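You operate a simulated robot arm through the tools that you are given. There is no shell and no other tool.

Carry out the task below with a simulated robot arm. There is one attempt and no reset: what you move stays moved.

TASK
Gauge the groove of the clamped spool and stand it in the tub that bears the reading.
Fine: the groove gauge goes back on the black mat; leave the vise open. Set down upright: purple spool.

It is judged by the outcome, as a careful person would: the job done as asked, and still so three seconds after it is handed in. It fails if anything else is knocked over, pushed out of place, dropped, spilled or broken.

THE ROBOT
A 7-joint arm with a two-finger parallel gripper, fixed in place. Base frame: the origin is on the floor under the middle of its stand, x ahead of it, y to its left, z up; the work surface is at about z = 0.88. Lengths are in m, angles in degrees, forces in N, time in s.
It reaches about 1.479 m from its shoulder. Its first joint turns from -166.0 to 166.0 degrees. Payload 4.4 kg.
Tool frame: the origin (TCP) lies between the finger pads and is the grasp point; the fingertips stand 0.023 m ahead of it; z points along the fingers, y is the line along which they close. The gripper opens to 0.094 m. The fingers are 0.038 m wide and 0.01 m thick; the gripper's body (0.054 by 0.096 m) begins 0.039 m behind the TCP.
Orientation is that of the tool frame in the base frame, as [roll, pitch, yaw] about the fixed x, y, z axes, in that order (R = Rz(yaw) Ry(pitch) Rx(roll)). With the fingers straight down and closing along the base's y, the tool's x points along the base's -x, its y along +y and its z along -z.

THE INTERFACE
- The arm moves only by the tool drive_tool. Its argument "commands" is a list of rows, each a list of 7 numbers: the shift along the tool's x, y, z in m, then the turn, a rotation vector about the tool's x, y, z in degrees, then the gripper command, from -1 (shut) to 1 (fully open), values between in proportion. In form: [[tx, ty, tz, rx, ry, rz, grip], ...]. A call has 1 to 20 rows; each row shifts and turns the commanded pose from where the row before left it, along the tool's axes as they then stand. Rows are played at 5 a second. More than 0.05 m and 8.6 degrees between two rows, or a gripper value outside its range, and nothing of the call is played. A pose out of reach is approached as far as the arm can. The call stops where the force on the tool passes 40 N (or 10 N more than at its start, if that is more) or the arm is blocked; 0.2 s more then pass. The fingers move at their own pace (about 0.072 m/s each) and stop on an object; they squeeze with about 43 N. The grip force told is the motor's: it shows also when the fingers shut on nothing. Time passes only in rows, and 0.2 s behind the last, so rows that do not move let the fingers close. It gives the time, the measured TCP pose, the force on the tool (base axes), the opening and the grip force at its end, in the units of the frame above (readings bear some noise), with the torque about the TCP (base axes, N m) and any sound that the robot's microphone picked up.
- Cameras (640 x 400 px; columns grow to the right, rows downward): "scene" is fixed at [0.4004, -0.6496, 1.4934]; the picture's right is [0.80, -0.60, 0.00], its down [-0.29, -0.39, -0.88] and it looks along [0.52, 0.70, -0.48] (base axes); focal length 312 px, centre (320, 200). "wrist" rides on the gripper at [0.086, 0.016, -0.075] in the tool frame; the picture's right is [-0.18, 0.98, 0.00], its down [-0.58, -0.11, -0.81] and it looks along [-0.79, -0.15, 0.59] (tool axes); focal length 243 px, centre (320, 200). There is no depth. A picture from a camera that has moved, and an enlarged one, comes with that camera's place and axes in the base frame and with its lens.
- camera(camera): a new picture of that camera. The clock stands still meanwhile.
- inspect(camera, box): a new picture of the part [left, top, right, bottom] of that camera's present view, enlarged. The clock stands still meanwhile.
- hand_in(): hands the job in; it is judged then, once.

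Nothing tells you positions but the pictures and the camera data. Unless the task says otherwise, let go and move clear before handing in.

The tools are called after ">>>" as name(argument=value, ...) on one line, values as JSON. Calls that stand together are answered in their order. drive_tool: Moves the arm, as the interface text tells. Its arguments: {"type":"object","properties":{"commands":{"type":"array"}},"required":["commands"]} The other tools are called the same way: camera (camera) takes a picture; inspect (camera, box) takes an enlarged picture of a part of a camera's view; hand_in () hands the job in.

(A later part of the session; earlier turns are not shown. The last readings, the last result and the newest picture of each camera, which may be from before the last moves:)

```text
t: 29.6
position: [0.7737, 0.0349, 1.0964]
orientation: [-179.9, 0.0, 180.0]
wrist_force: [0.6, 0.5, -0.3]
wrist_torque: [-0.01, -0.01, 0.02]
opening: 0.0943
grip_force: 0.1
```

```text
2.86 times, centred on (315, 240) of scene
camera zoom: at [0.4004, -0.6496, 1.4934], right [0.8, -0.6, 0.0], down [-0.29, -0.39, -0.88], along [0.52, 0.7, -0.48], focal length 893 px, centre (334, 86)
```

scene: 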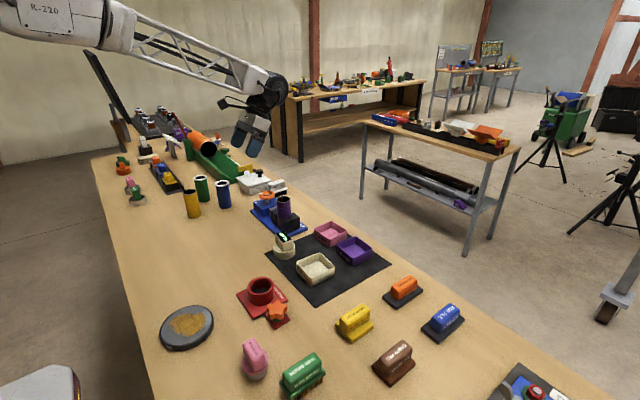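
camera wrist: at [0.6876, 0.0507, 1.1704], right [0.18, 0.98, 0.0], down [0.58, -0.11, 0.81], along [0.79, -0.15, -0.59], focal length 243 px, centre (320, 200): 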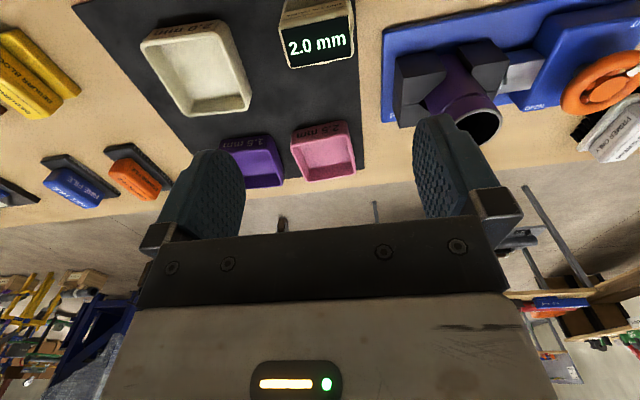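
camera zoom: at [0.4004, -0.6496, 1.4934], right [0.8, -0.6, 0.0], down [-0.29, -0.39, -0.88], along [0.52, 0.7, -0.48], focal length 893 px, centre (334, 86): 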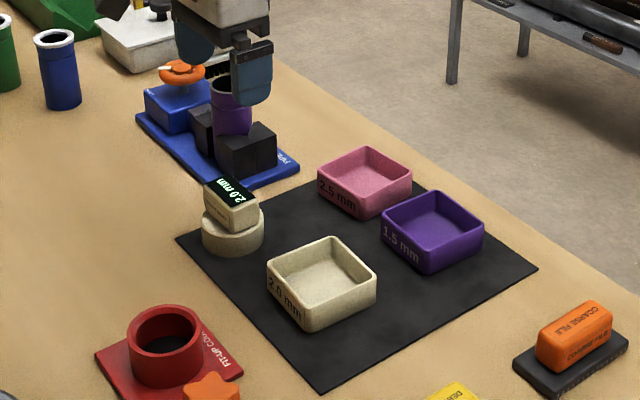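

The gauge is back upright on the mat showing 2.0 mm. Now I'll go above the vise wheel (about (0.851, 0.284)) and refine its position.

>>> drive_tool(commands=[[-0.011, 0.0355, 0, 0, 0, 0, 1], [-0.011, 0.0355, 0, 0, 0, 0, 1], [-0.011, 0.0355, 0, 0, 0, 0, 1], [-0.011, 0.0355, 0, 0, 0, 0, 1], [-0.011, 0.0355, 0, 0, 0, 0, 1], [-0.011, 0.0355, 0, 0, 0, 0, 1], [-0.011, 0.036, 0, 0, 0, 0, 1], [0, 0, 0, 0, 0, 0, 1]])

>>> camera(camera="wrist")

>>> inspect(camera="wrist", box=[240, 0, 400, 140])

>>> camera(camera="scene")

```text
t: 31.4
position: [0.8489, 0.2821, 1.0915]
orientation: [180.0, 0.1, 180.0]
wrist_force: [0.2, -0.6, 1.1]
wrist_torque: [-0.01, -0.02, 0.0]
opening: 0.0939
grip_force: 0.0
```

```text
taken
camera wrist: at [0.7629, 0.2982, 1.1663], right [0.18, 0.98, 0.0], down [0.58, -0.11, 0.81], along [0.79, -0.15, -0.59], focal length 243 px, centre (320, 200)
```

wrist: 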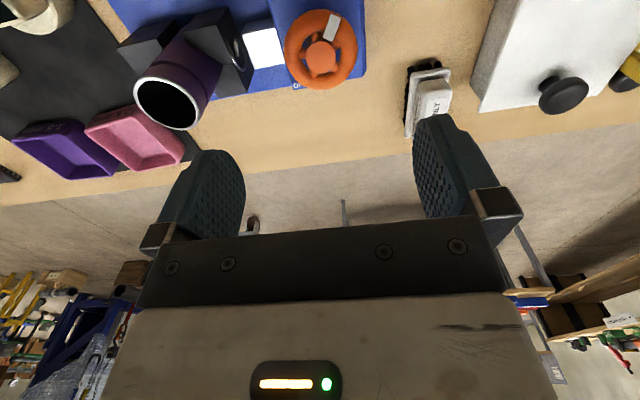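

```text
2.86 times, centred on (320, 70) of wrist
camera zoom: at [0.7629, 0.2982, 1.1663], right [0.18, 0.98, 0.0], down [0.58, -0.11, 0.81], along [0.79, -0.15, -0.59], focal length 693 px, centre (320, 571)
```

zoom: 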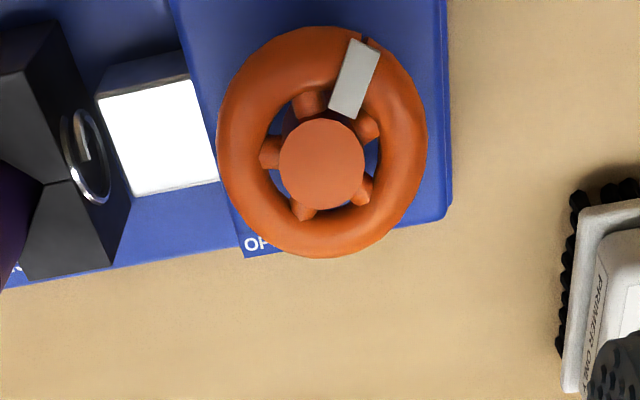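

```text
taken
```

scene: 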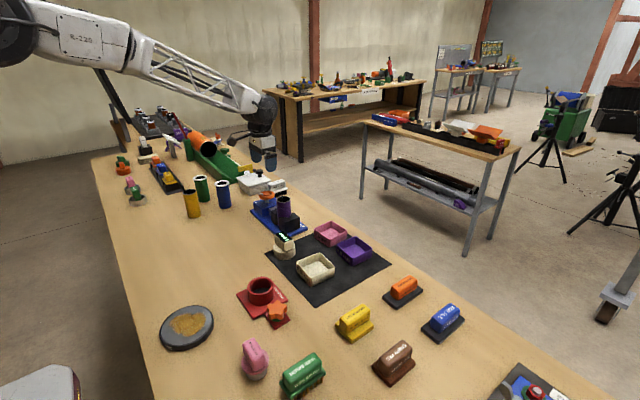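

The wheel centre is at about (0.850, 0.2825) with its rim near z = 0.95. I'll turn the hand 90° so that I can wind the wheel counter‑clockwise without the camera passing over the spool.

>>> drive_tool(commands=[[-0.0012, 0.0003, 0, 0, 0, 0, 1], [0, 0, 0, 0, 0, 8.2, 1], [0, 0, 0, 0, 0, 8.2, 1], [0, 0, 0, 0, 0, 8.2, 1], [0, 0, 0, 0, 0, 8.2, 1], [0, 0, 0, 0, 0, 8.2, 1], [0, 0, 0, 0, 0, 8.2, 1], [0, 0, 0, 0, 0, 8.2, 1], [0, 0, 0, 0, 0, 8.2, 1], [0, 0, 0, 0, 0, 8.2, 1], [0, 0, 0, 0, 0, 8.2, 1], [0, 0, 0, 0, 0, 8.0, 1], [0, 0, 0, 0, 0, 0, 1]])

>>> camera(camera="wrist")

>>> inspect(camera="wrist", box=[240, 0, 400, 140])

>>> camera(camera="scene")

```text
t: 34.2
position: [0.852, 0.2823, 1.0938]
orientation: [-180.0, 0.0, 89.9]
wrist_force: [0.6, -0.3, 0.2]
wrist_torque: [0.01, 0.0, 0.03]
opening: 0.0938
grip_force: 0.0
```

```text
taken
camera wrist: at [0.8687, 0.3686, 1.1687], right [0.98, -0.19, 0.0], down [-0.11, -0.58, 0.81], along [-0.15, -0.79, -0.59], focal length 243 px, centre (320, 200)
```

wrist: 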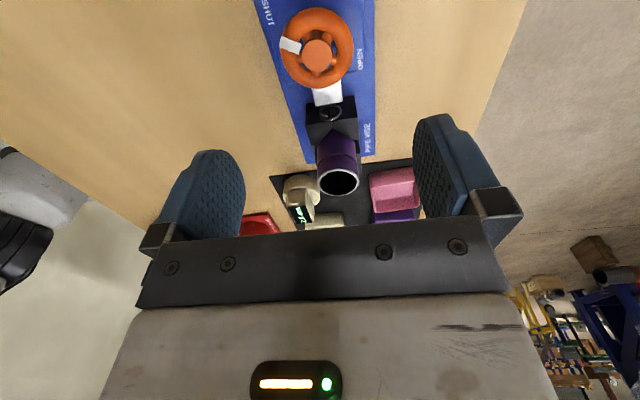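

```text
2.86 times, centred on (320, 70) of wrist
camera zoom: at [0.8687, 0.3686, 1.1687], right [0.98, -0.19, 0.0], down [-0.11, -0.58, 0.81], along [-0.15, -0.79, -0.59], focal length 693 px, centre (320, 571)
```

zoom: 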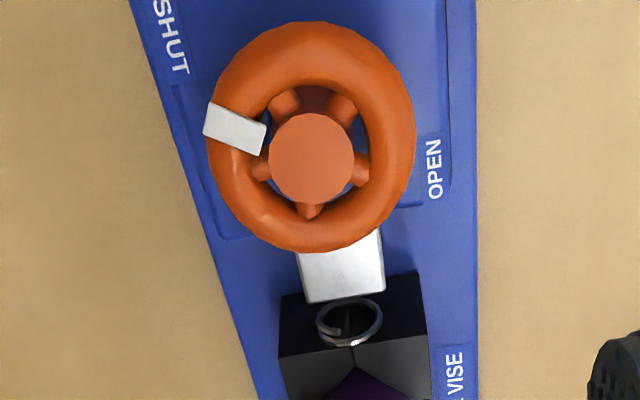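

```text
taken
```

scene: 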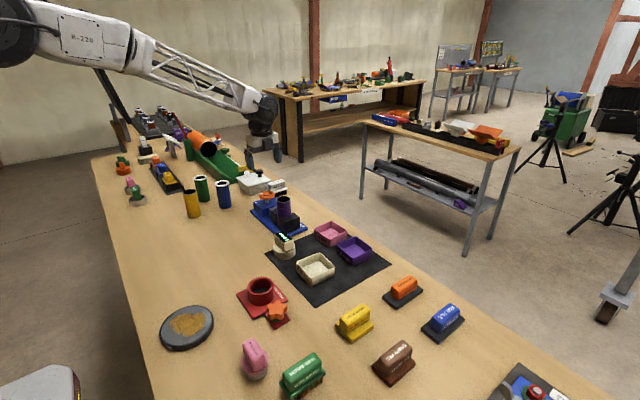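

The wheel is centred between the fingers apart from a 2.5 mm x offset, which I'll fix. Then I'll lower so the pads straddle the rim (tips stay above the vise body) and close gently.

>>> drive_tool(commands=[[-0.0005, -0.0025, 0, 0, 0, 0, 1], [0, 0, 0.02, 0, 0, 0, 1], [0, 0, 0.02, 0, 0, 0, 1], [0, 0, 0.02, 0, 0, 0, 1], [0, 0, 0.02, 0, 0, 0, 1], [0, 0, 0.02, 0, 0, 0, 1], [0, 0, 0.02, 0, 0, 0, 1], [0, 0, 0.01, 0, 0, 0, 1], [0, 0, 0.006, 0, 0, 0, 1], [0, 0, 0, 0, 0, 0, 1]])

>>> camera(camera="wrist")

>>> inspect(camera="scene", box=[235, 170, 315, 230])

```text
t: 36.4
position: [0.8511, 0.2824, 0.959]
orientation: [180.0, 0.0, 90.0]
wrist_force: [-1.1, 0.0, 0.1]
wrist_torque: [0.01, -0.03, -0.01]
opening: 0.0939
grip_force: 0.0
```

```text
taken
camera wrist: at [0.8664, 0.3688, 1.0328], right [0.98, -0.18, 0.0], down [-0.11, -0.58, 0.81], along [-0.15, -0.79, -0.59], focal length 243 px, centre (320, 200)
```

wrist: 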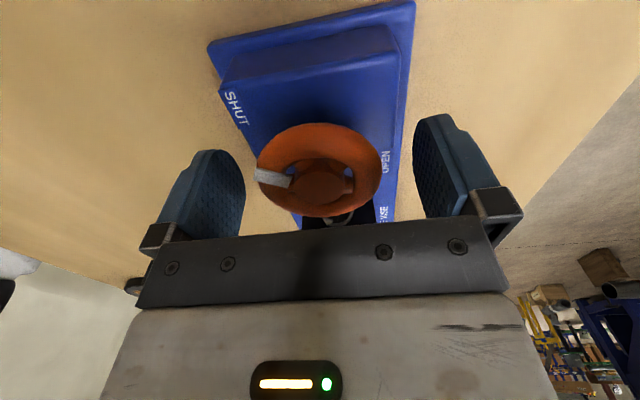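

```text
6.67 times, centred on (275, 200) of scene
camera zoom: at [0.4004, -0.6496, 1.4934], right [0.8, -0.6, 0.0], down [-0.29, -0.39, -0.88], along [0.52, 0.7, -0.48], focal length 2083 px, centre (620, 200)
```

zoom: 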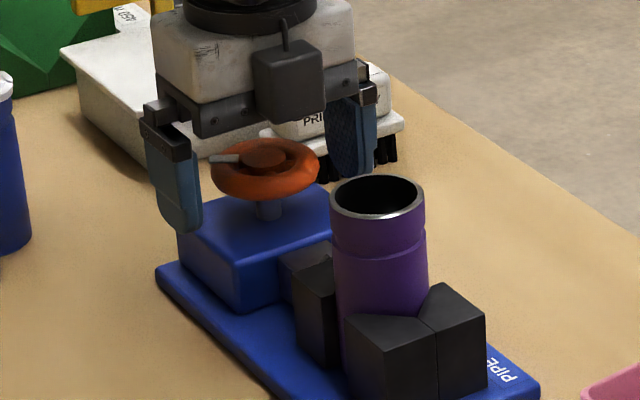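

The fingers straddle the rim evenly. I'll lower 3 mm more, then close on the rim.

>>> drive_tool(commands=[[0, 0, 0.003, 0, 0, 0, 1], [0, 0, 0, 0, 0, 0, 0.4], [0, 0, 0, 0, 0, 0, -1], [0, 0, 0, 0, 0, 0, -1], [0, 0, 0, 0, 0, 0, -1], [0, 0, 0, 0, 0, 0, -1]])

>>> camera(camera="wrist")

```text
t: 37.8
position: [0.8495, 0.2813, 0.9555]
orientation: [180.0, 0.0, 90.0]
wrist_force: [-5.3, -0.9, -0.7]
wrist_torque: [0.01, -0.24, 0.08]
opening: 0.0597
grip_force: 44.5
```

```text
taken
camera wrist: at [0.8661, 0.3684, 1.0297], right [0.98, -0.18, 0.0], down [-0.11, -0.58, 0.81], along [-0.15, -0.79, -0.59], focal length 243 px, centre (320, 200)
```

wrist: 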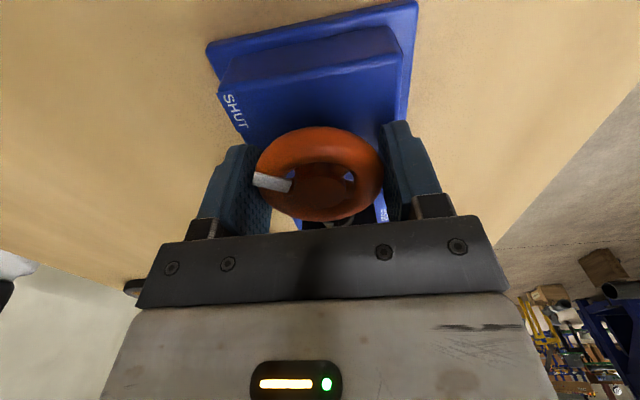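

The rim is gripped (0.060 m). I'll try a small counter‑clockwise turn first and check torque and pointer.

>>> drive_tool(commands=[[0, 0, 0, 0, 0, -4, -1], [0, 0, 0, 0, 0, -4, -1], [0, 0, 0, 0, 0, -4, -1], [0, 0, 0, 0, 0, 0, -1]])

>>> camera(camera="wrist")

>>> inspect(camera="scene", box=[235, 170, 315, 230])

```text
t: 38.8
position: [0.8497, 0.2821, 0.954]
orientation: [179.9, 0.0, 102.0]
wrist_force: [5.8, 3.9, 4.7]
wrist_torque: [-0.11, 0.76, 0.24]
opening: 0.0598
grip_force: 45.4
```

```text
taken
camera wrist: at [0.8477, 0.3698, 1.0297], right [1.0, 0.03, 0.0], down [0.01, -0.59, 0.81], along [0.02, -0.81, -0.59], focal length 243 px, centre (320, 200)
```

wrist: 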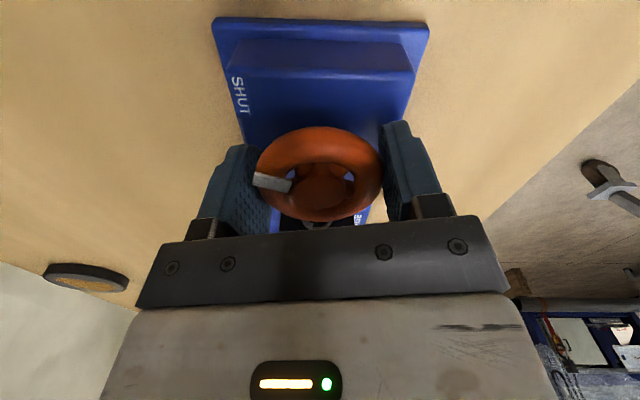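

```text
6.67 times, centred on (275, 200) of scene
camera zoom: at [0.4004, -0.6496, 1.4934], right [0.8, -0.6, 0.0], down [-0.29, -0.39, -0.88], along [0.52, 0.7, -0.48], focal length 2083 px, centre (620, 200)
```

zoom: 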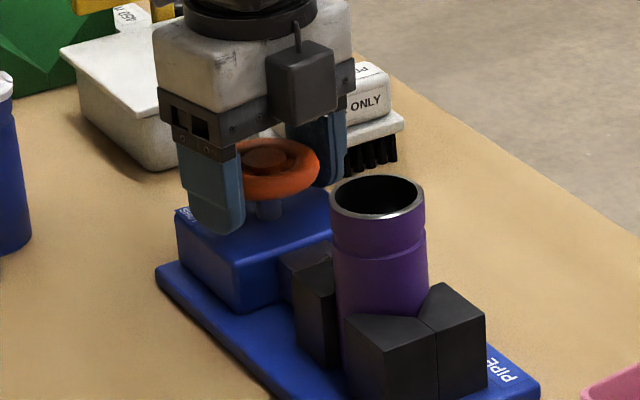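

The wheel turns with the hand counter‑clockwise with low torque. Continuing the turn.

>>> drive_tool(commands=[[0, 0, 0, 0, 0, -7, -1], [0, 0, 0, 0, 0, -7, -1], [0, 0, 0, 0, 0, -7, -1], [0, 0, 0, 0, 0, -7, -1], [0, 0, 0, 0, 0, -7, -1], [0, 0, 0, 0, 0, -7, -1], [0, 0, 0, 0, 0, 0, -1]])

>>> camera(camera="wrist")

>>> inspect(camera="scene", box=[235, 170, 315, 230])

```text
t: 40.4
position: [0.8502, 0.2821, 0.9552]
orientation: [-180.0, 0.0, 144.1]
wrist_force: [15.0, 9.1, 8.2]
wrist_torque: [-0.19, -0.55, 0.21]
opening: 0.0599
grip_force: 44.4
```

```text
taken
camera wrist: at [0.7897, 0.3459, 1.0297], right [0.73, 0.69, 0.0], down [0.41, -0.43, 0.81], along [0.55, -0.59, -0.59], focal length 243 px, centre (320, 200)
```

wrist: 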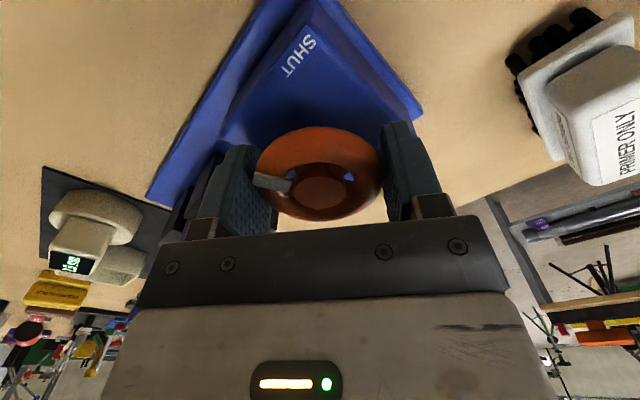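

```text
6.67 times, centred on (275, 200) of scene
camera zoom: at [0.4004, -0.6496, 1.4934], right [0.8, -0.6, 0.0], down [-0.29, -0.39, -0.88], along [0.52, 0.7, -0.48], focal length 2083 px, centre (620, 200)
```

zoom: 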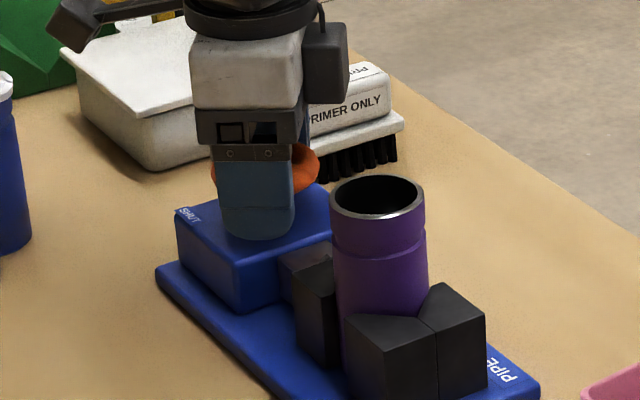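

The wheel is following; a side load of about 17 N shows that my hand is slightly off the axis. I'll ease the hand a bit in the direction of the force and check.

>>> drive_tool(commands=[[-0.0003, 0.0006, 0, 0, 0, 0, -1], [0, 0, 0, 0, 0, 0, -1]])

```text
t: 41.0
position: [0.8504, 0.2827, 0.9561]
orientation: [179.9, 0.0, 144.0]
wrist_force: [2.7, 4.2, 16.3]
wrist_torque: [-0.4, 0.06, 0.12]
opening: 0.0595
grip_force: 44.6
```

>>> drive_tool(commands=[[0, 0, -0.0006, 0, 0, 0, -1], [0, 0, 0, 0, 0, -6, -1], [0, 0, 0, 0, 0, -6, -1], [0, 0, 0, 0, 0, -6, -1], [0, 0, 0, 0, 0, 0, -1]])

```text
t: 42.2
position: [0.8503, 0.2812, 0.9554]
orientation: [-180.0, 0.0, 162.0]
wrist_force: [1.7, 9.9, 4.3]
wrist_torque: [0.15, -0.1, 0.24]
opening: 0.0597
grip_force: 45.0
```

>>> drive_tool(commands=[[0, 0.0004, 0, 0, 0, -6, -1], [0, 0, 0, 0, 0, -6, -1], [0, 0, 0, 0, 0, -6, -1], [0, 0, 0, 0, 0, 0, -1]])

>>> inspect(camera="scene", box=[235, 170, 315, 230])

>>> camera(camera="wrist")

```text
t: 43.2
position: [0.8514, 0.2829, 0.9547]
orientation: [179.9, 0.0, 180.0]
wrist_force: [1.9, -2.3, 1.9]
wrist_torque: [0.16, 1.05, 0.17]
opening: 0.06
grip_force: 44.4
```

```text
6.67 times, centred on (275, 200) of scene
camera zoom: at [0.4004, -0.6496, 1.4934], right [0.8, -0.6, 0.0], down [-0.29, -0.39, -0.88], along [0.52, 0.7, -0.48], focal length 2083 px, centre (620, 200)
```

zoom: 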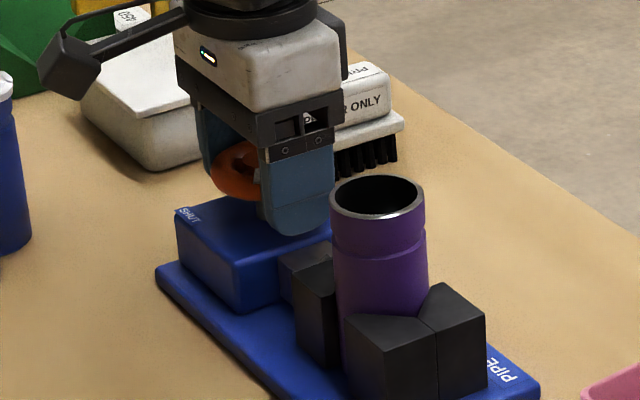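

```text
taken
camera wrist: at [0.7639, 0.2985, 1.0297], right [0.18, 0.98, 0.0], down [0.58, -0.11, 0.81], along [0.79, -0.15, -0.59], focal length 243 px, centre (320, 200)
```

wrist: 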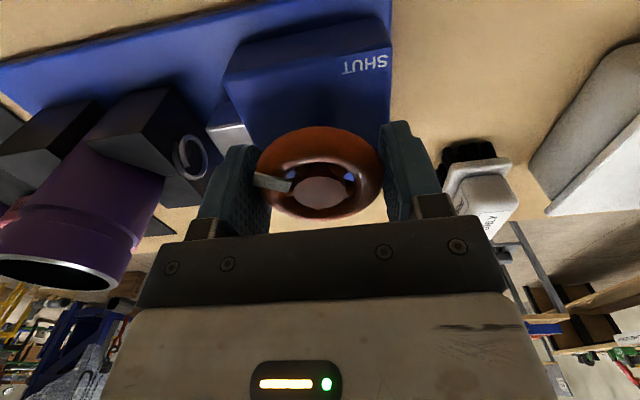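

The pointer has swung 90° so far with the hand. I'll turn another 24°, then re-grip.

>>> drive_tool(commands=[[0, 0, 0, 0, 0, -6, -1], [0, 0, 0, 0, 0, -6, -1], [0, 0, 0, 0, 0, -6, -1], [0, 0, 0, 0, 0, -6, -1], [0, 0, 0, 0, 0, 0, -1]])

>>> camera(camera="wrist")

```text
t: 44.4
position: [0.8514, 0.282, 0.9556]
orientation: [-180.0, 0.0, -155.9]
wrist_force: [5.6, -6.3, -3.6]
wrist_torque: [0.78, -0.92, 0.22]
opening: 0.0598
grip_force: 45.1
```

```text
taken
camera wrist: at [0.7648, 0.2622, 1.0297], right [-0.23, 0.97, 0.0], down [0.58, 0.14, 0.81], along [0.78, 0.19, -0.59], focal length 243 px, centre (320, 200)
```

wrist: 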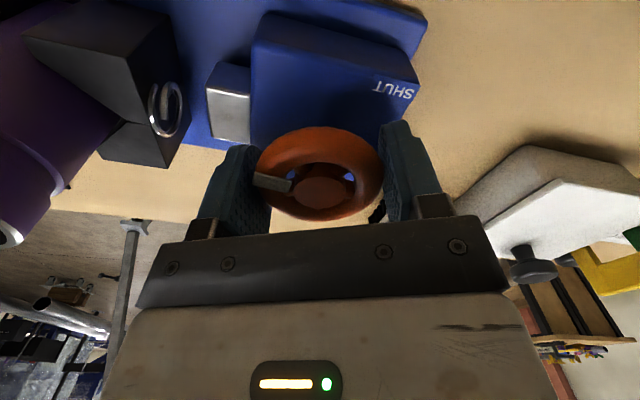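

The wheel has turned about 114° in total and the jaw hasn't moved yet. I'll open the fingers partly, swing the hand back 100° around the wheel, and re-grip.

>>> drive_tool(commands=[[0, 0, 0, 0, 0, 0, 0.3], [0, 0, 0, 0, 0, 0, 0.75], [0, 0, 0, 0, 0, 0, 0.75], [0, 0, 0, 0, 0, 8.3, 0.75], [0, 0, 0, 0, 0, 8.3, 0.75], [0, 0, 0, 0, 0, 8.3, 0.75], [0, 0, 0, 0, 0, 8.3, 0.75], [0, 0, 0, 0, 0, 8.3, 0.75], [0, 0, 0, 0, 0, 8.3, 0.75], [0, 0, 0, 0, 0, 8.3, 0.75], [0, 0, 0, 0, 0, 8.3, 0.75], [0, 0, 0, 0, 0, 8.3, 0.75], [0, 0, 0, 0, 0, 8.3, 0.75], [0, 0, 0, 0, 0, 8.3, 0.75], [0, 0, 0, 0, 0, 8.3, 0.75], [0, 0, 0, 0, 0, 0, 0.75]])

>>> camera(camera="wrist")

>>> inspect(camera="scene", box=[235, 170, 315, 230])

```text
t: 47.8
position: [0.8496, 0.2829, 0.9549]
orientation: [180.0, 0.1, 104.3]
wrist_force: [-1.0, -0.6, -0.4]
wrist_torque: [-0.04, 0.01, -0.01]
opening: 0.0821
grip_force: 0.0
```

```text
taken
camera wrist: at [0.8446, 0.3704, 1.0299], right [1.0, 0.06, 0.0], down [0.04, -0.59, 0.81], along [0.05, -0.8, -0.59], focal length 243 px, centre (320, 200)
```

wrist: 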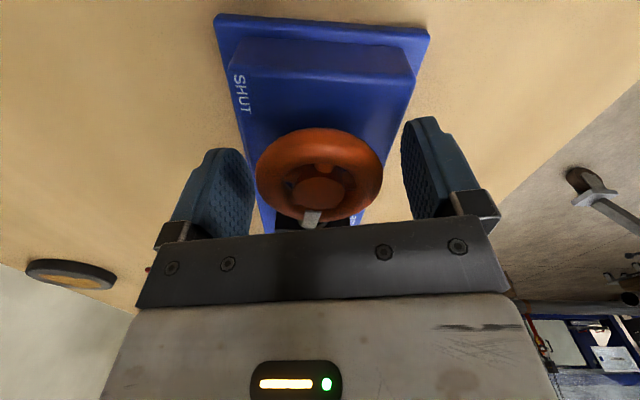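

```text
6.67 times, centred on (275, 200) of scene
camera zoom: at [0.4004, -0.6496, 1.4934], right [0.8, -0.6, 0.0], down [-0.29, -0.39, -0.88], along [0.52, 0.7, -0.48], focal length 2083 px, centre (620, 200)
```

zoom: 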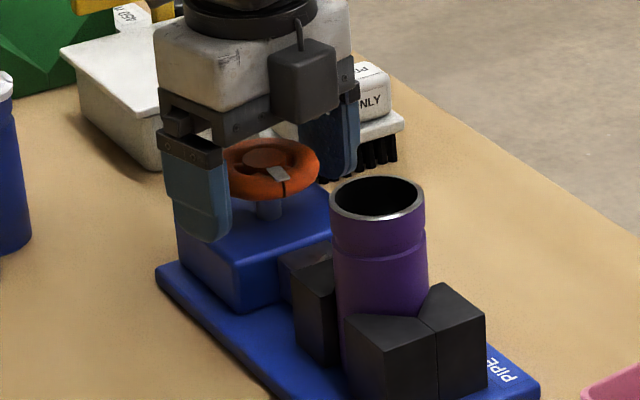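

The pointer now faces about 256°, toward the spool. Re-gripping the rim here and turning the remaining part.

>>> drive_tool(commands=[[0, 0, 0, 0, 0, 0, 0.4], [0, 0, 0, 0, 0, 0, -1], [0, 0, 0, 0, 0, 0, -1], [0, 0, 0, 0, 0, 0, -1], [0, 0, 0, 0, 0, 0, -1], [0, 0, 0, 0, 0, -5, -1], [0, 0, 0, 0, 0, -5, -1], [0, 0, 0, 0, 0, -5, -1], [0, 0, 0, 0, 0, -5, -1], [0, 0, 0, 0, 0, 0, -1]])

>>> camera(camera="wrist")

>>> inspect(camera="scene", box=[235, 170, 315, 230])

```text
t: 50.0
position: [0.8493, 0.2816, 0.9548]
orientation: [180.0, 0.1, 124.5]
wrist_force: [-28.1, -5.0, 5.6]
wrist_torque: [-0.14, 0.29, 0.1]
opening: 0.0593
grip_force: 45.3
```

```text
taken
camera wrist: at [0.8144, 0.3629, 1.0299], right [0.91, 0.4, 0.0], down [0.24, -0.54, 0.81], along [0.33, -0.74, -0.59], focal length 243 px, centre (320, 200)
```

wrist: 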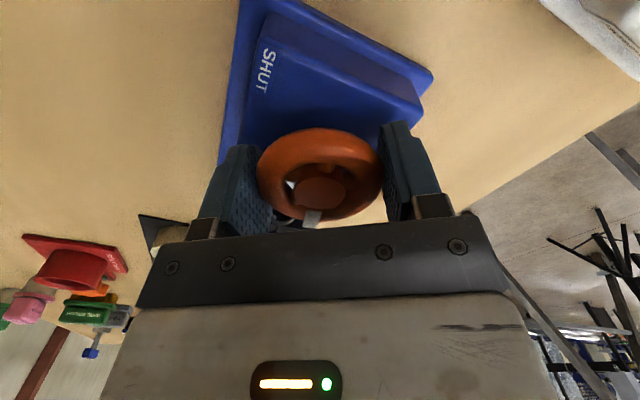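

```text
6.67 times, centred on (275, 200) of scene
camera zoom: at [0.4004, -0.6496, 1.4934], right [0.8, -0.6, 0.0], down [-0.29, -0.39, -0.88], along [0.52, 0.7, -0.48], focal length 2083 px, centre (620, 200)
```

zoom: 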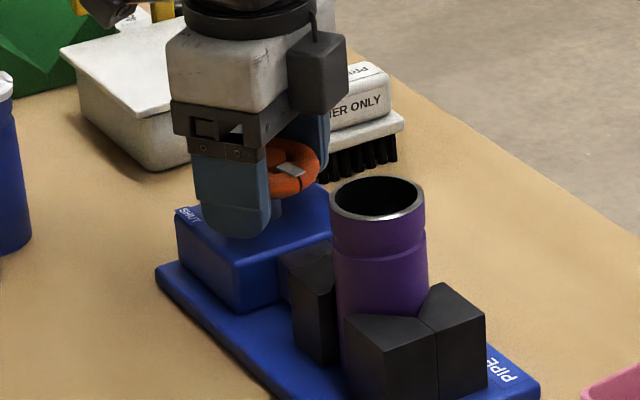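

The jaw begins to shift open. A side load of 28 N means that my hand is ~1 mm off axis, so I'll ease it and continue.

>>> drive_tool(commands=[[0.0004, -0.0011, 0, 0, 0, 0, -1], [0, 0, 0, 0, 0, 0, -1]])

```text
t: 50.6
position: [0.8497, 0.2825, 0.9548]
orientation: [179.8, 0.1, 124.4]
wrist_force: [3.5, 12.3, -4.2]
wrist_torque: [0.14, 0.32, 0.02]
opening: 0.0593
grip_force: 45.1
```

>>> drive_tool(commands=[[0.0003, 0.0004, 0, 0, 0, -5, -1], [0, 0, 0, 0, 0, -5, -1], [0, 0, 0, 0, 0, -5, -1], [0, 0, 0, 0, 0, 0, -1]])

>>> inspect(camera="scene", box=[235, 170, 315, 230])

```text
t: 51.6
position: [0.85, 0.2834, 0.9549]
orientation: [-180.0, 0.0, 139.4]
wrist_force: [16.2, 1.9, -6.8]
wrist_torque: [0.2, -0.33, 0.13]
opening: 0.0594
grip_force: 44.8
```

```text
6.67 times, centred on (275, 200) of scene
camera zoom: at [0.4004, -0.6496, 1.4934], right [0.8, -0.6, 0.0], down [-0.29, -0.39, -0.88], along [0.52, 0.7, -0.48], focal length 2083 px, centre (620, 200)
```

zoom: 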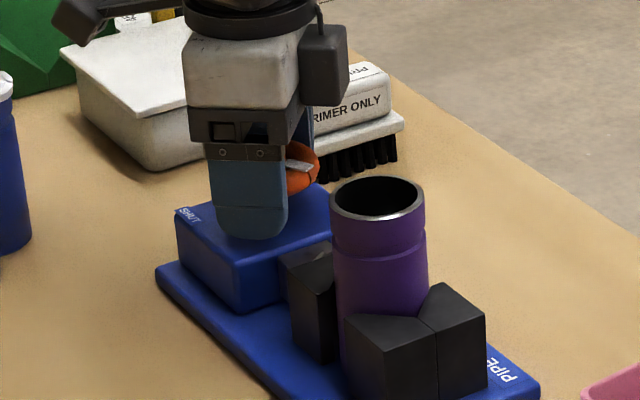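

>>> drive_tool(commands=[[-0.0004, 0.0005, 0, 0, 0, 0, -1], [0, 0, 0, 0, 0, -5, -1], [0, 0, 0, 0, 0, -5, -1], [0, 0, 0, 0, 0, -5, -1], [0, 0, 0, 0, 0, -5, -1], [0, 0, 0, 0, 0, 0, -1]])

>>> inspect(camera="scene", box=[235, 170, 315, 230])

>>> camera(camera="wrist")

```text
t: 53.0
position: [0.8504, 0.2827, 0.9549]
orientation: [-179.9, 0.0, 159.4]
wrist_force: [13.4, -22.6, 0.4]
wrist_torque: [-0.17, 0.24, 0.15]
opening: 0.0596
grip_force: 44.6
```

```text
6.67 times, centred on (275, 200) of scene
camera zoom: at [0.4004, -0.6496, 1.4934], right [0.8, -0.6, 0.0], down [-0.29, -0.39, -0.88], along [0.52, 0.7, -0.48], focal length 2083 px, centre (620, 200)
```

zoom: 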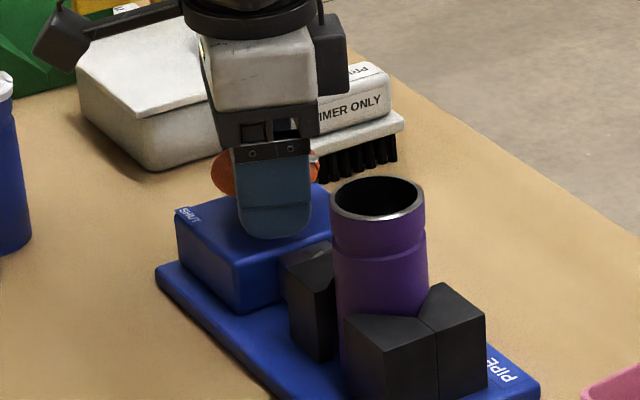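

```text
taken
camera wrist: at [0.7746, 0.328, 1.0299], right [0.52, 0.86, 0.0], down [0.51, -0.31, 0.81], along [0.69, -0.42, -0.59], focal length 243 px, centre (320, 200)
```

wrist: 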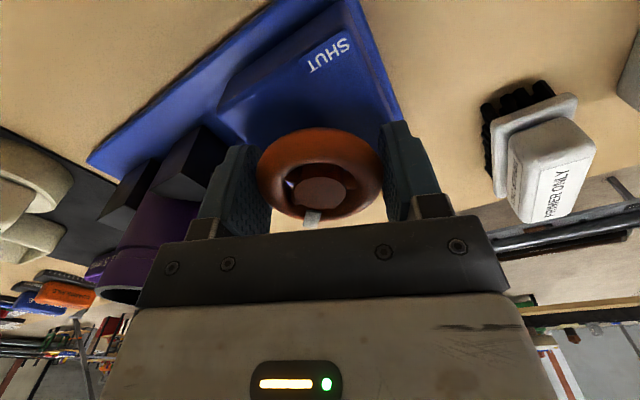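

Turned about 169° in total; the jaw is opening. Easing the side load and turning the last ~15°.

>>> drive_tool(commands=[[-0.0007, -0.0006, 0, 0, 0, 0, -1], [0, 0, 0, 0, 0, -3, -1], [0, 0, 0, 0, 0, -3, -1], [0, 0, 0, 0, 0, -3, -1], [0, 0, 0, 0, 0, 0, -1]])

>>> inspect(camera="scene", box=[235, 170, 315, 230])

```text
t: 54.2
position: [0.8499, 0.2833, 0.9548]
orientation: [180.0, -0.1, 168.6]
wrist_force: [-19.8, -12.8, -0.6]
wrist_torque: [0.21, 0.95, 0.05]
opening: 0.0595
grip_force: 45.3
```

```text
6.67 times, centred on (275, 200) of scene
camera zoom: at [0.4004, -0.6496, 1.4934], right [0.8, -0.6, 0.0], down [-0.29, -0.39, -0.88], along [0.52, 0.7, -0.48], focal length 2083 px, centre (620, 200)
```

zoom: 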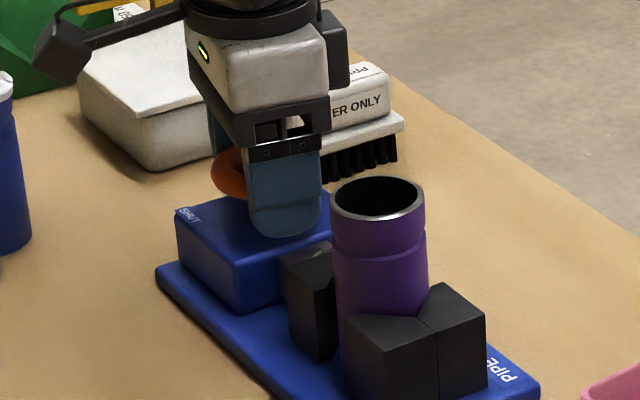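

>>> drive_tool(commands=[[0.0005, -0.0006, 0, 0, 0, 0, -1], [0, 0, 0, 0, 0, -3, -1], [0, 0, 0, 0, 0, -3, -1], [0, 0, 0, 0, 0, 0, -1]])

>>> camera(camera="wrist")

```text
t: 55.2
position: [0.8503, 0.2829, 0.955]
orientation: [179.9, 0.0, 174.6]
wrist_force: [-1.8, 14.9, -11.8]
wrist_torque: [0.09, 0.44, 0.04]
opening: 0.0594
grip_force: 44.6
```

```text
taken
camera wrist: at [0.7654, 0.3068, 1.0299], right [0.28, 0.96, 0.0], down [0.57, -0.16, 0.81], along [0.77, -0.22, -0.59], focal length 243 px, centre (320, 200)
```

wrist: 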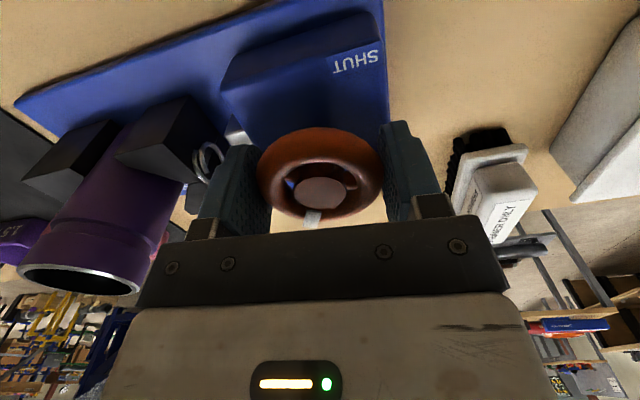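

The total is about 184°, so the pointer should be at OPEN. I'll release the wheel, rise, and look at the vise.

>>> drive_tool(commands=[[0, 0, 0, 0, 0, 0, 0.3], [0, 0, 0, 0, 0, 0, 0.55], [0, 0, 0, 0, 0, 0, 0.55], [0, 0, -0.005, 0, 0, 0, 0.55], [0, 0, -0.01, 0, 0, 0, 0.55], [0, 0, -0.02, 0, 0, 0, 0.55], [0, 0, -0.03, 0, 0, 0, 0.55], [0, 0, -0.03, 0, 0, 0, 1], [0, 0, -0.03, 0, 0, 0, 1], [0, 0, -0.02, 0, 0, 0, 1], [0, 0, 0, 0, 0, 0, 1]])

>>> camera(camera="wrist")

>>> inspect(camera="wrist", box=[110, 0, 380, 150])

>>> inspect(camera="scene", box=[235, 170, 315, 230])

```text
t: 57.6
position: [0.8491, 0.2802, 1.1003]
orientation: [180.0, -0.1, 174.4]
wrist_force: [0.1, 0.4, -0.2]
wrist_torque: [0.02, -0.01, -0.04]
opening: 0.0937
grip_force: 0.0
```

```text
taken
camera wrist: at [0.7648, 0.305, 1.1762], right [0.28, 0.96, 0.0], down [0.57, -0.17, 0.81], along [0.77, -0.23, -0.59], focal length 243 px, centre (320, 200)
```

wrist: 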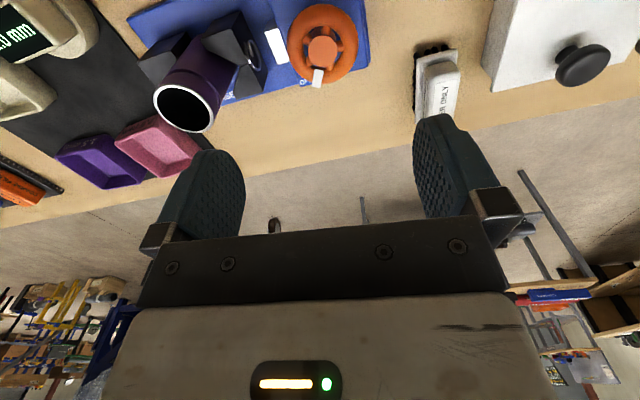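

```text
2.37 times, centred on (245, 75) of wrist
camera zoom: at [0.7648, 0.305, 1.1762], right [0.28, 0.96, 0.0], down [0.57, -0.17, 0.81], along [0.77, -0.23, -0.59], focal length 575 px, centre (498, 496)
```

zoom: 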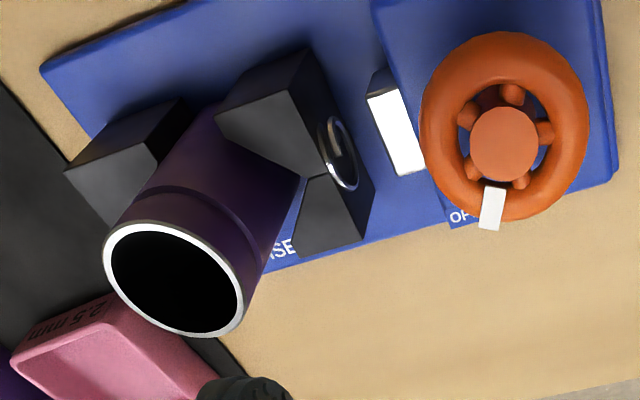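

```text
6.67 times, centred on (275, 200) of scene
camera zoom: at [0.4004, -0.6496, 1.4934], right [0.8, -0.6, 0.0], down [-0.29, -0.39, -0.88], along [0.52, 0.7, -0.48], focal length 2083 px, centre (620, 200)
```

zoom: 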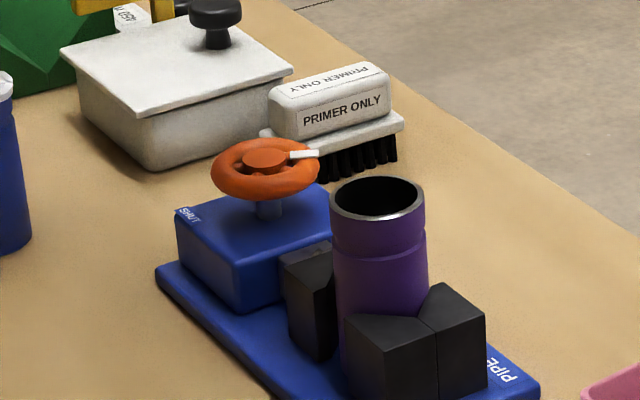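

The pointer now points to OPEN and the moving jaw has backed off about 1 cm; the spool still stands upright. I'll look closer at the jaws to plan the grasp height.

>>> inspect(camera="scene", box=[270, 190, 310, 230])

>>> inspect(camera="wrist", box=[130, 0, 290, 140])

>>> inspect(camera="wrist", box=[270, 0, 370, 90])

```text
10.00 times, centred on (290, 210) of scene
camera zoom: at [0.4004, -0.6496, 1.4934], right [0.8, -0.6, 0.0], down [-0.29, -0.39, -0.88], along [0.52, 0.7, -0.48], focal length 3124 px, centre (620, 100)
```

zoom: 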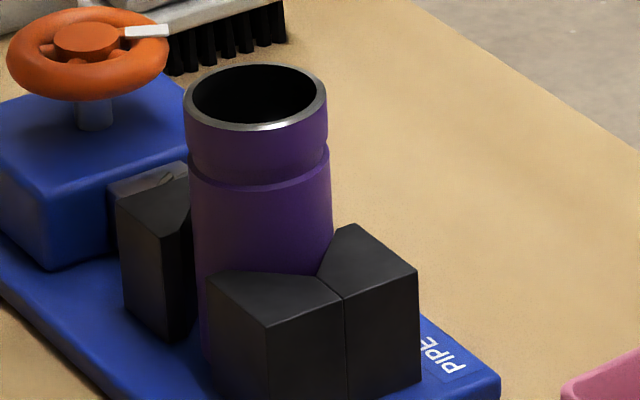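

```text
2.86 times, centred on (210, 70) of wrist
camera zoom: at [0.7648, 0.305, 1.1762], right [0.28, 0.96, 0.0], down [0.57, -0.17, 0.81], along [0.77, -0.23, -0.59], focal length 693 px, centre (634, 571)
```

zoom: 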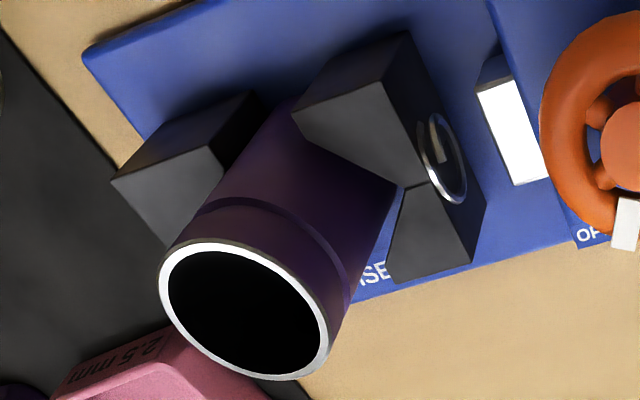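

```text
4.44 times, centred on (320, 45) of wrist
camera zoom: at [0.7648, 0.305, 1.1762], right [0.28, 0.96, 0.0], down [0.57, -0.17, 0.81], along [0.77, -0.23, -0.59], focal length 1078 px, centre (320, 889)
```

zoom: 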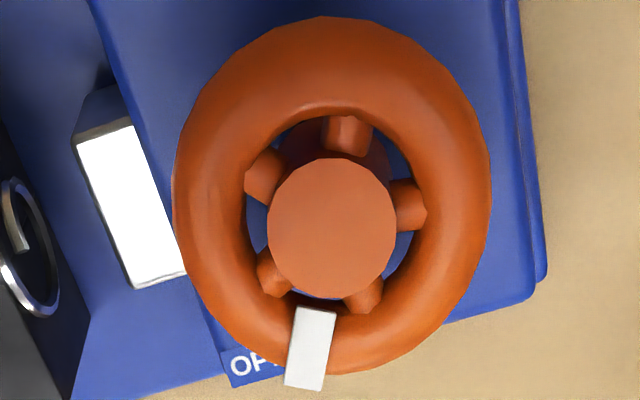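

The pointer sits over OPEN and the jaw tops are at about z = 0.934. I'll now hover the hand over the spool, aligned to grip across y.

>>> drive_tool(commands=[[0, 0, 0, 0, 0, -5.6, 1], [-0.0005, -0.024, 0, 0, 0, 0, 1], [-0.0005, -0.024, 0, 0, 0, 0, 1], [-0.0005, -0.024, 0, 0, 0, 0, 1], [-0.0006, -0.024, 0, 0, 0, 0, 1], [-0.0006, -0.0247, 0, 0, 0, 0, 1], [0, 0, 0.02, 0, 0, 0, 1], [0, 0, 0.02, 0, 0, 0, 1], [0, 0, 0, 0, 0, 0, 1]])

>>> camera(camera="wrist")

>>> inspect(camera="wrist", box=[230, 60, 420, 200])

>>> inspect(camera="scene", box=[250, 150, 330, 230])

```text
t: 59.6
position: [0.8532, 0.1597, 1.0601]
orientation: [180.0, 0.0, 180.0]
wrist_force: [0.1, -0.3, 1.2]
wrist_torque: [0.02, -0.02, 0.0]
opening: 0.094
grip_force: 0.1
```

```text
taken
camera wrist: at [0.7671, 0.176, 1.1351], right [0.18, 0.98, 0.0], down [0.58, -0.11, 0.81], along [0.79, -0.15, -0.59], focal length 243 px, centre (320, 200)
```

wrist: 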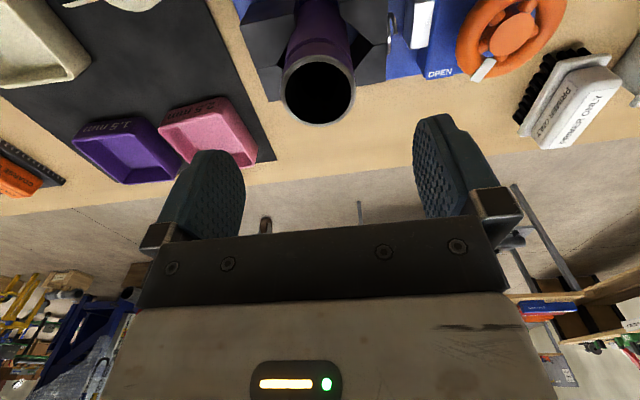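

```text
2.86 times, centred on (325, 130) of wrist
camera zoom: at [0.7671, 0.176, 1.1351], right [0.18, 0.98, 0.0], down [0.58, -0.11, 0.81], along [0.79, -0.15, -0.59], focal length 693 px, centre (306, 400)
```

zoom: 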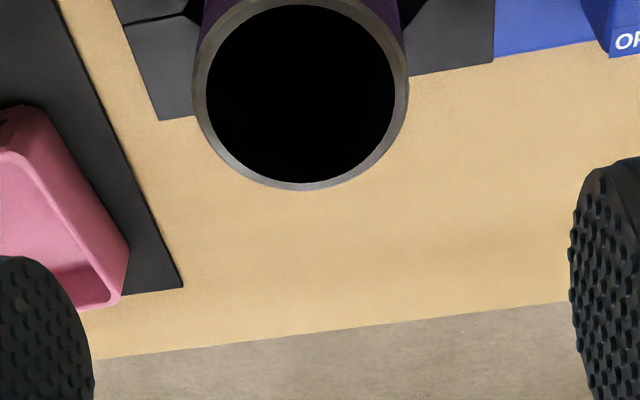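

```text
5.00 times, centred on (290, 190) of scene
camera zoom: at [0.4004, -0.6496, 1.4934], right [0.8, -0.6, 0.0], down [-0.29, -0.39, -0.88], along [0.52, 0.7, -0.48], focal length 1562 px, centre (470, 250)
```

zoom: 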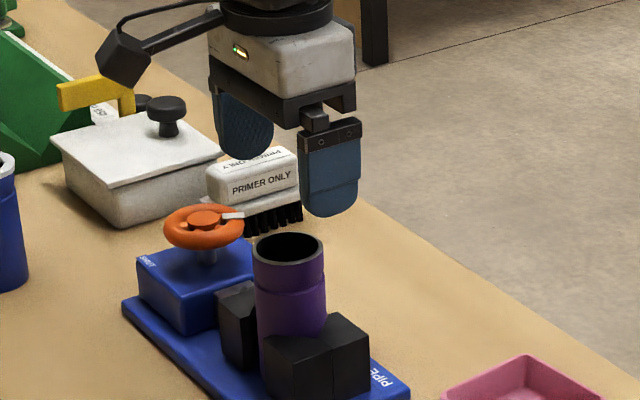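

The spool is centred in y between the fingers. I'll nudge x by 1.5 mm and lower so the pads straddle the spool just above the jaws.

>>> drive_tool(commands=[[0.0015, 0, 0.02, 0, 0, 0, 1], [0, 0, 0.02, 0, 0, 0, 1], [0, 0, 0.02, 0, 0, 0, 1], [0, 0, 0.02, 0, 0, 0, 1], [0, 0, 0.01, 0, 0, 0, 1], [0, 0, 0.005, 0, 0, 0, 1], [0, 0, 0, 0, 0, 0, 1]])

>>> camera(camera="wrist")

>>> inspect(camera="scene", box=[250, 175, 330, 235])

```text
t: 61.2
position: [0.8509, 0.1613, 0.9655]
orientation: [179.9, 0.0, -179.9]
wrist_force: [-0.6, 0.5, -0.4]
wrist_torque: [-0.01, 0.02, 0.0]
opening: 0.0941
grip_force: 0.1
```

```text
taken
camera wrist: at [0.7646, 0.1768, 1.04], right [0.18, 0.98, 0.0], down [0.58, -0.11, 0.81], along [0.79, -0.15, -0.59], focal length 243 px, centre (320, 200)
```

wrist: 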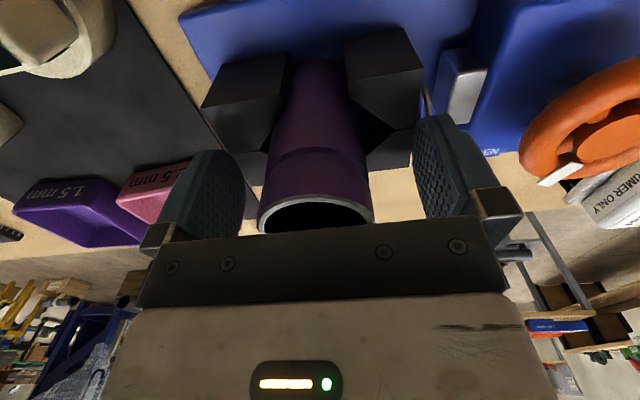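

```text
6.67 times, centred on (290, 205) of scene
camera zoom: at [0.4004, -0.6496, 1.4934], right [0.8, -0.6, 0.0], down [-0.29, -0.39, -0.88], along [0.52, 0.7, -0.48], focal length 2083 px, centre (520, 167)
```

zoom: 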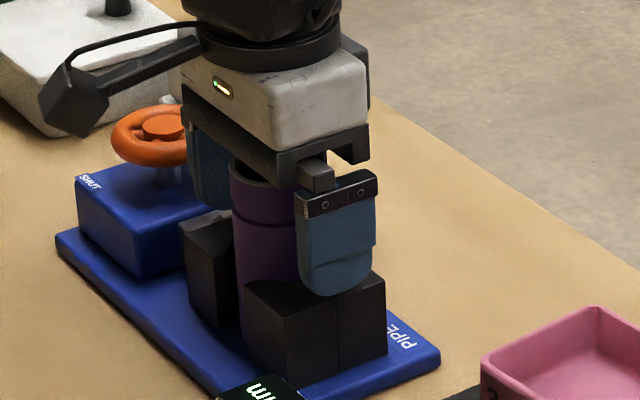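

The spool appears about 1.5–2 mm to the −y side of the hand's centre. I'll correct that, then close gently.

>>> drive_tool(commands=[[0, -0.0016, 0.001, 0, 0, 0, 1], [0, 0, 0, 0, 0, 0, 0.5], [0, 0, 0, 0, 0, 0, 0.2], [0, 0, 0, 0, 0, 0, 0.1], [0, 0, 0, 0, 0, 0, 0.1]])

>>> camera(camera="wrist")

>>> inspect(camera="wrist", box=[230, 60, 410, 240])

```text
t: 62.4
position: [0.8517, 0.1589, 0.964]
orientation: [180.0, 0.0, -180.0]
wrist_force: [0.2, 0.1, 0.1]
wrist_torque: [-0.01, 0.02, 0.0]
opening: 0.0517
grip_force: 0.2
```

```text
taken
camera wrist: at [0.7647, 0.1755, 1.0388], right [0.18, 0.98, 0.0], down [0.58, -0.11, 0.81], along [0.79, -0.15, -0.59], focal length 243 px, centre (320, 200)
```

wrist: 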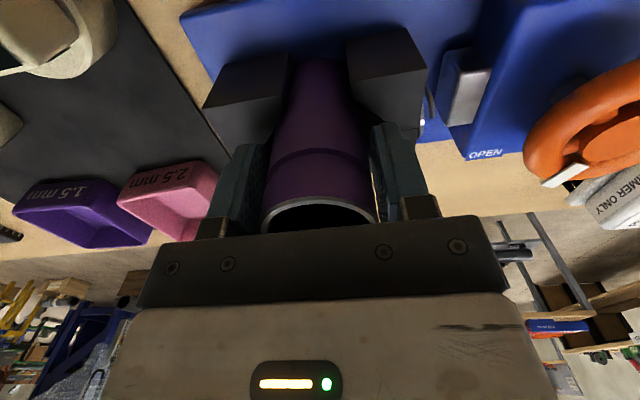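

```text
2.22 times, centred on (320, 150) of wrist
camera zoom: at [0.7647, 0.1755, 1.0388], right [0.18, 0.98, 0.0], down [0.58, -0.11, 0.81], along [0.79, -0.15, -0.59], focal length 539 px, centre (320, 311)
```

zoom: 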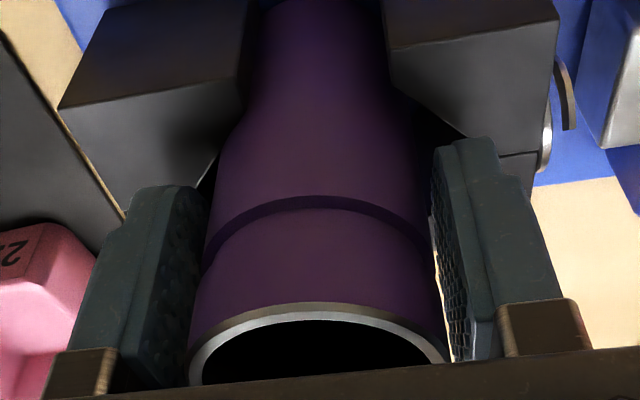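

The pads are 2 mm from either side with no contact. Closing fully on the spool.

>>> drive_tool(commands=[[0, 0, 0, 0, 0, 0, 0.04], [0, 0, 0, 0, 0, 0, 0.0], [0, 0, 0, 0, 0, 0, -1], [0, 0, 0, 0, 0, 0, -1], [0, 0, 0, 0, 0, 0, -1]])

>>> inspect(camera="scene", box=[250, 175, 330, 235])

>>> inspect(camera="wrist", box=[230, 60, 410, 240])

```text
t: 63.6
position: [0.8508, 0.1593, 0.9643]
orientation: [-179.9, 0.0, -179.9]
wrist_force: [-1.1, -1.1, 1.0]
wrist_torque: [-0.08, 0.04, -0.01]
opening: 0.0468
grip_force: 42.9
```

```text
6.67 times, centred on (290, 205) of scene
camera zoom: at [0.4004, -0.6496, 1.4934], right [0.8, -0.6, 0.0], down [-0.29, -0.39, -0.88], along [0.52, 0.7, -0.48], focal length 2083 px, centre (520, 167)
```

zoom: 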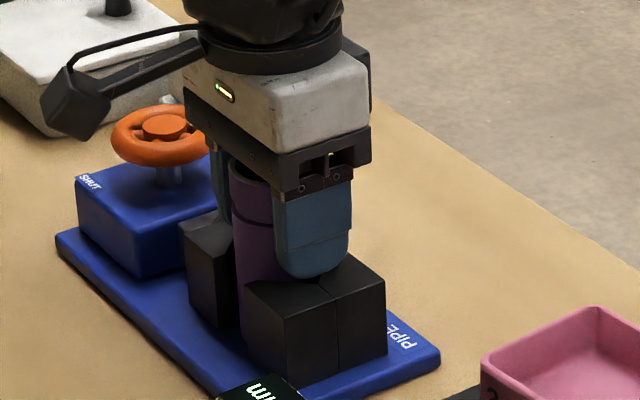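

```text
2.22 times, centred on (320, 150) of wrist
camera zoom: at [0.7647, 0.1755, 1.0388], right [0.18, 0.98, 0.0], down [0.58, -0.11, 0.81], along [0.79, -0.15, -0.59], focal length 539 px, centre (320, 311)
```

zoom: 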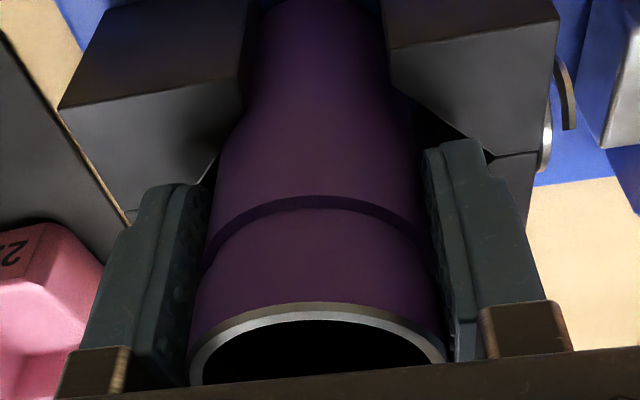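

The spool is gripped (0.047 m). I'll lift a little first to confirm that it comes free of the vise.

>>> drive_tool(commands=[[0, 0, -0.002, 0, 0, 0, -1], [0, 0, -0.004, 0, 0, 0, -1], [0, 0, -0.006, 0, 0, 0, -1], [0, 0, 0, 0, 0, 0, -1]])

>>> inspect(camera="scene", box=[250, 175, 330, 235])

```text
t: 64.6
position: [0.8511, 0.1585, 0.9757]
orientation: [-179.8, 0.0, 179.9]
wrist_force: [1.6, 0.7, -2.6]
wrist_torque: [0.06, -0.1, 0.02]
opening: 0.0468
grip_force: 43.2
```

```text
6.67 times, centred on (290, 205) of scene
camera zoom: at [0.4004, -0.6496, 1.4934], right [0.8, -0.6, 0.0], down [-0.29, -0.39, -0.88], along [0.52, 0.7, -0.48], focal length 2083 px, centre (520, 167)
```

zoom: 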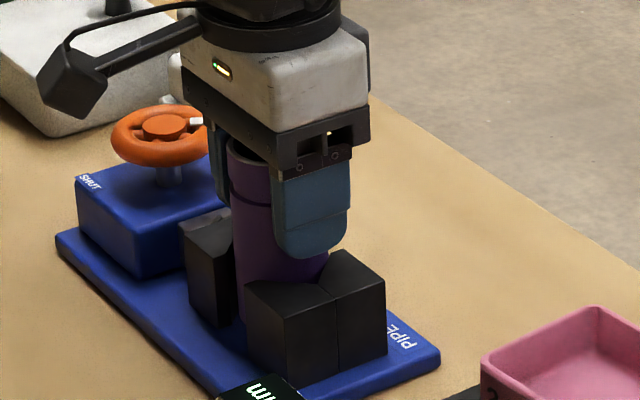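

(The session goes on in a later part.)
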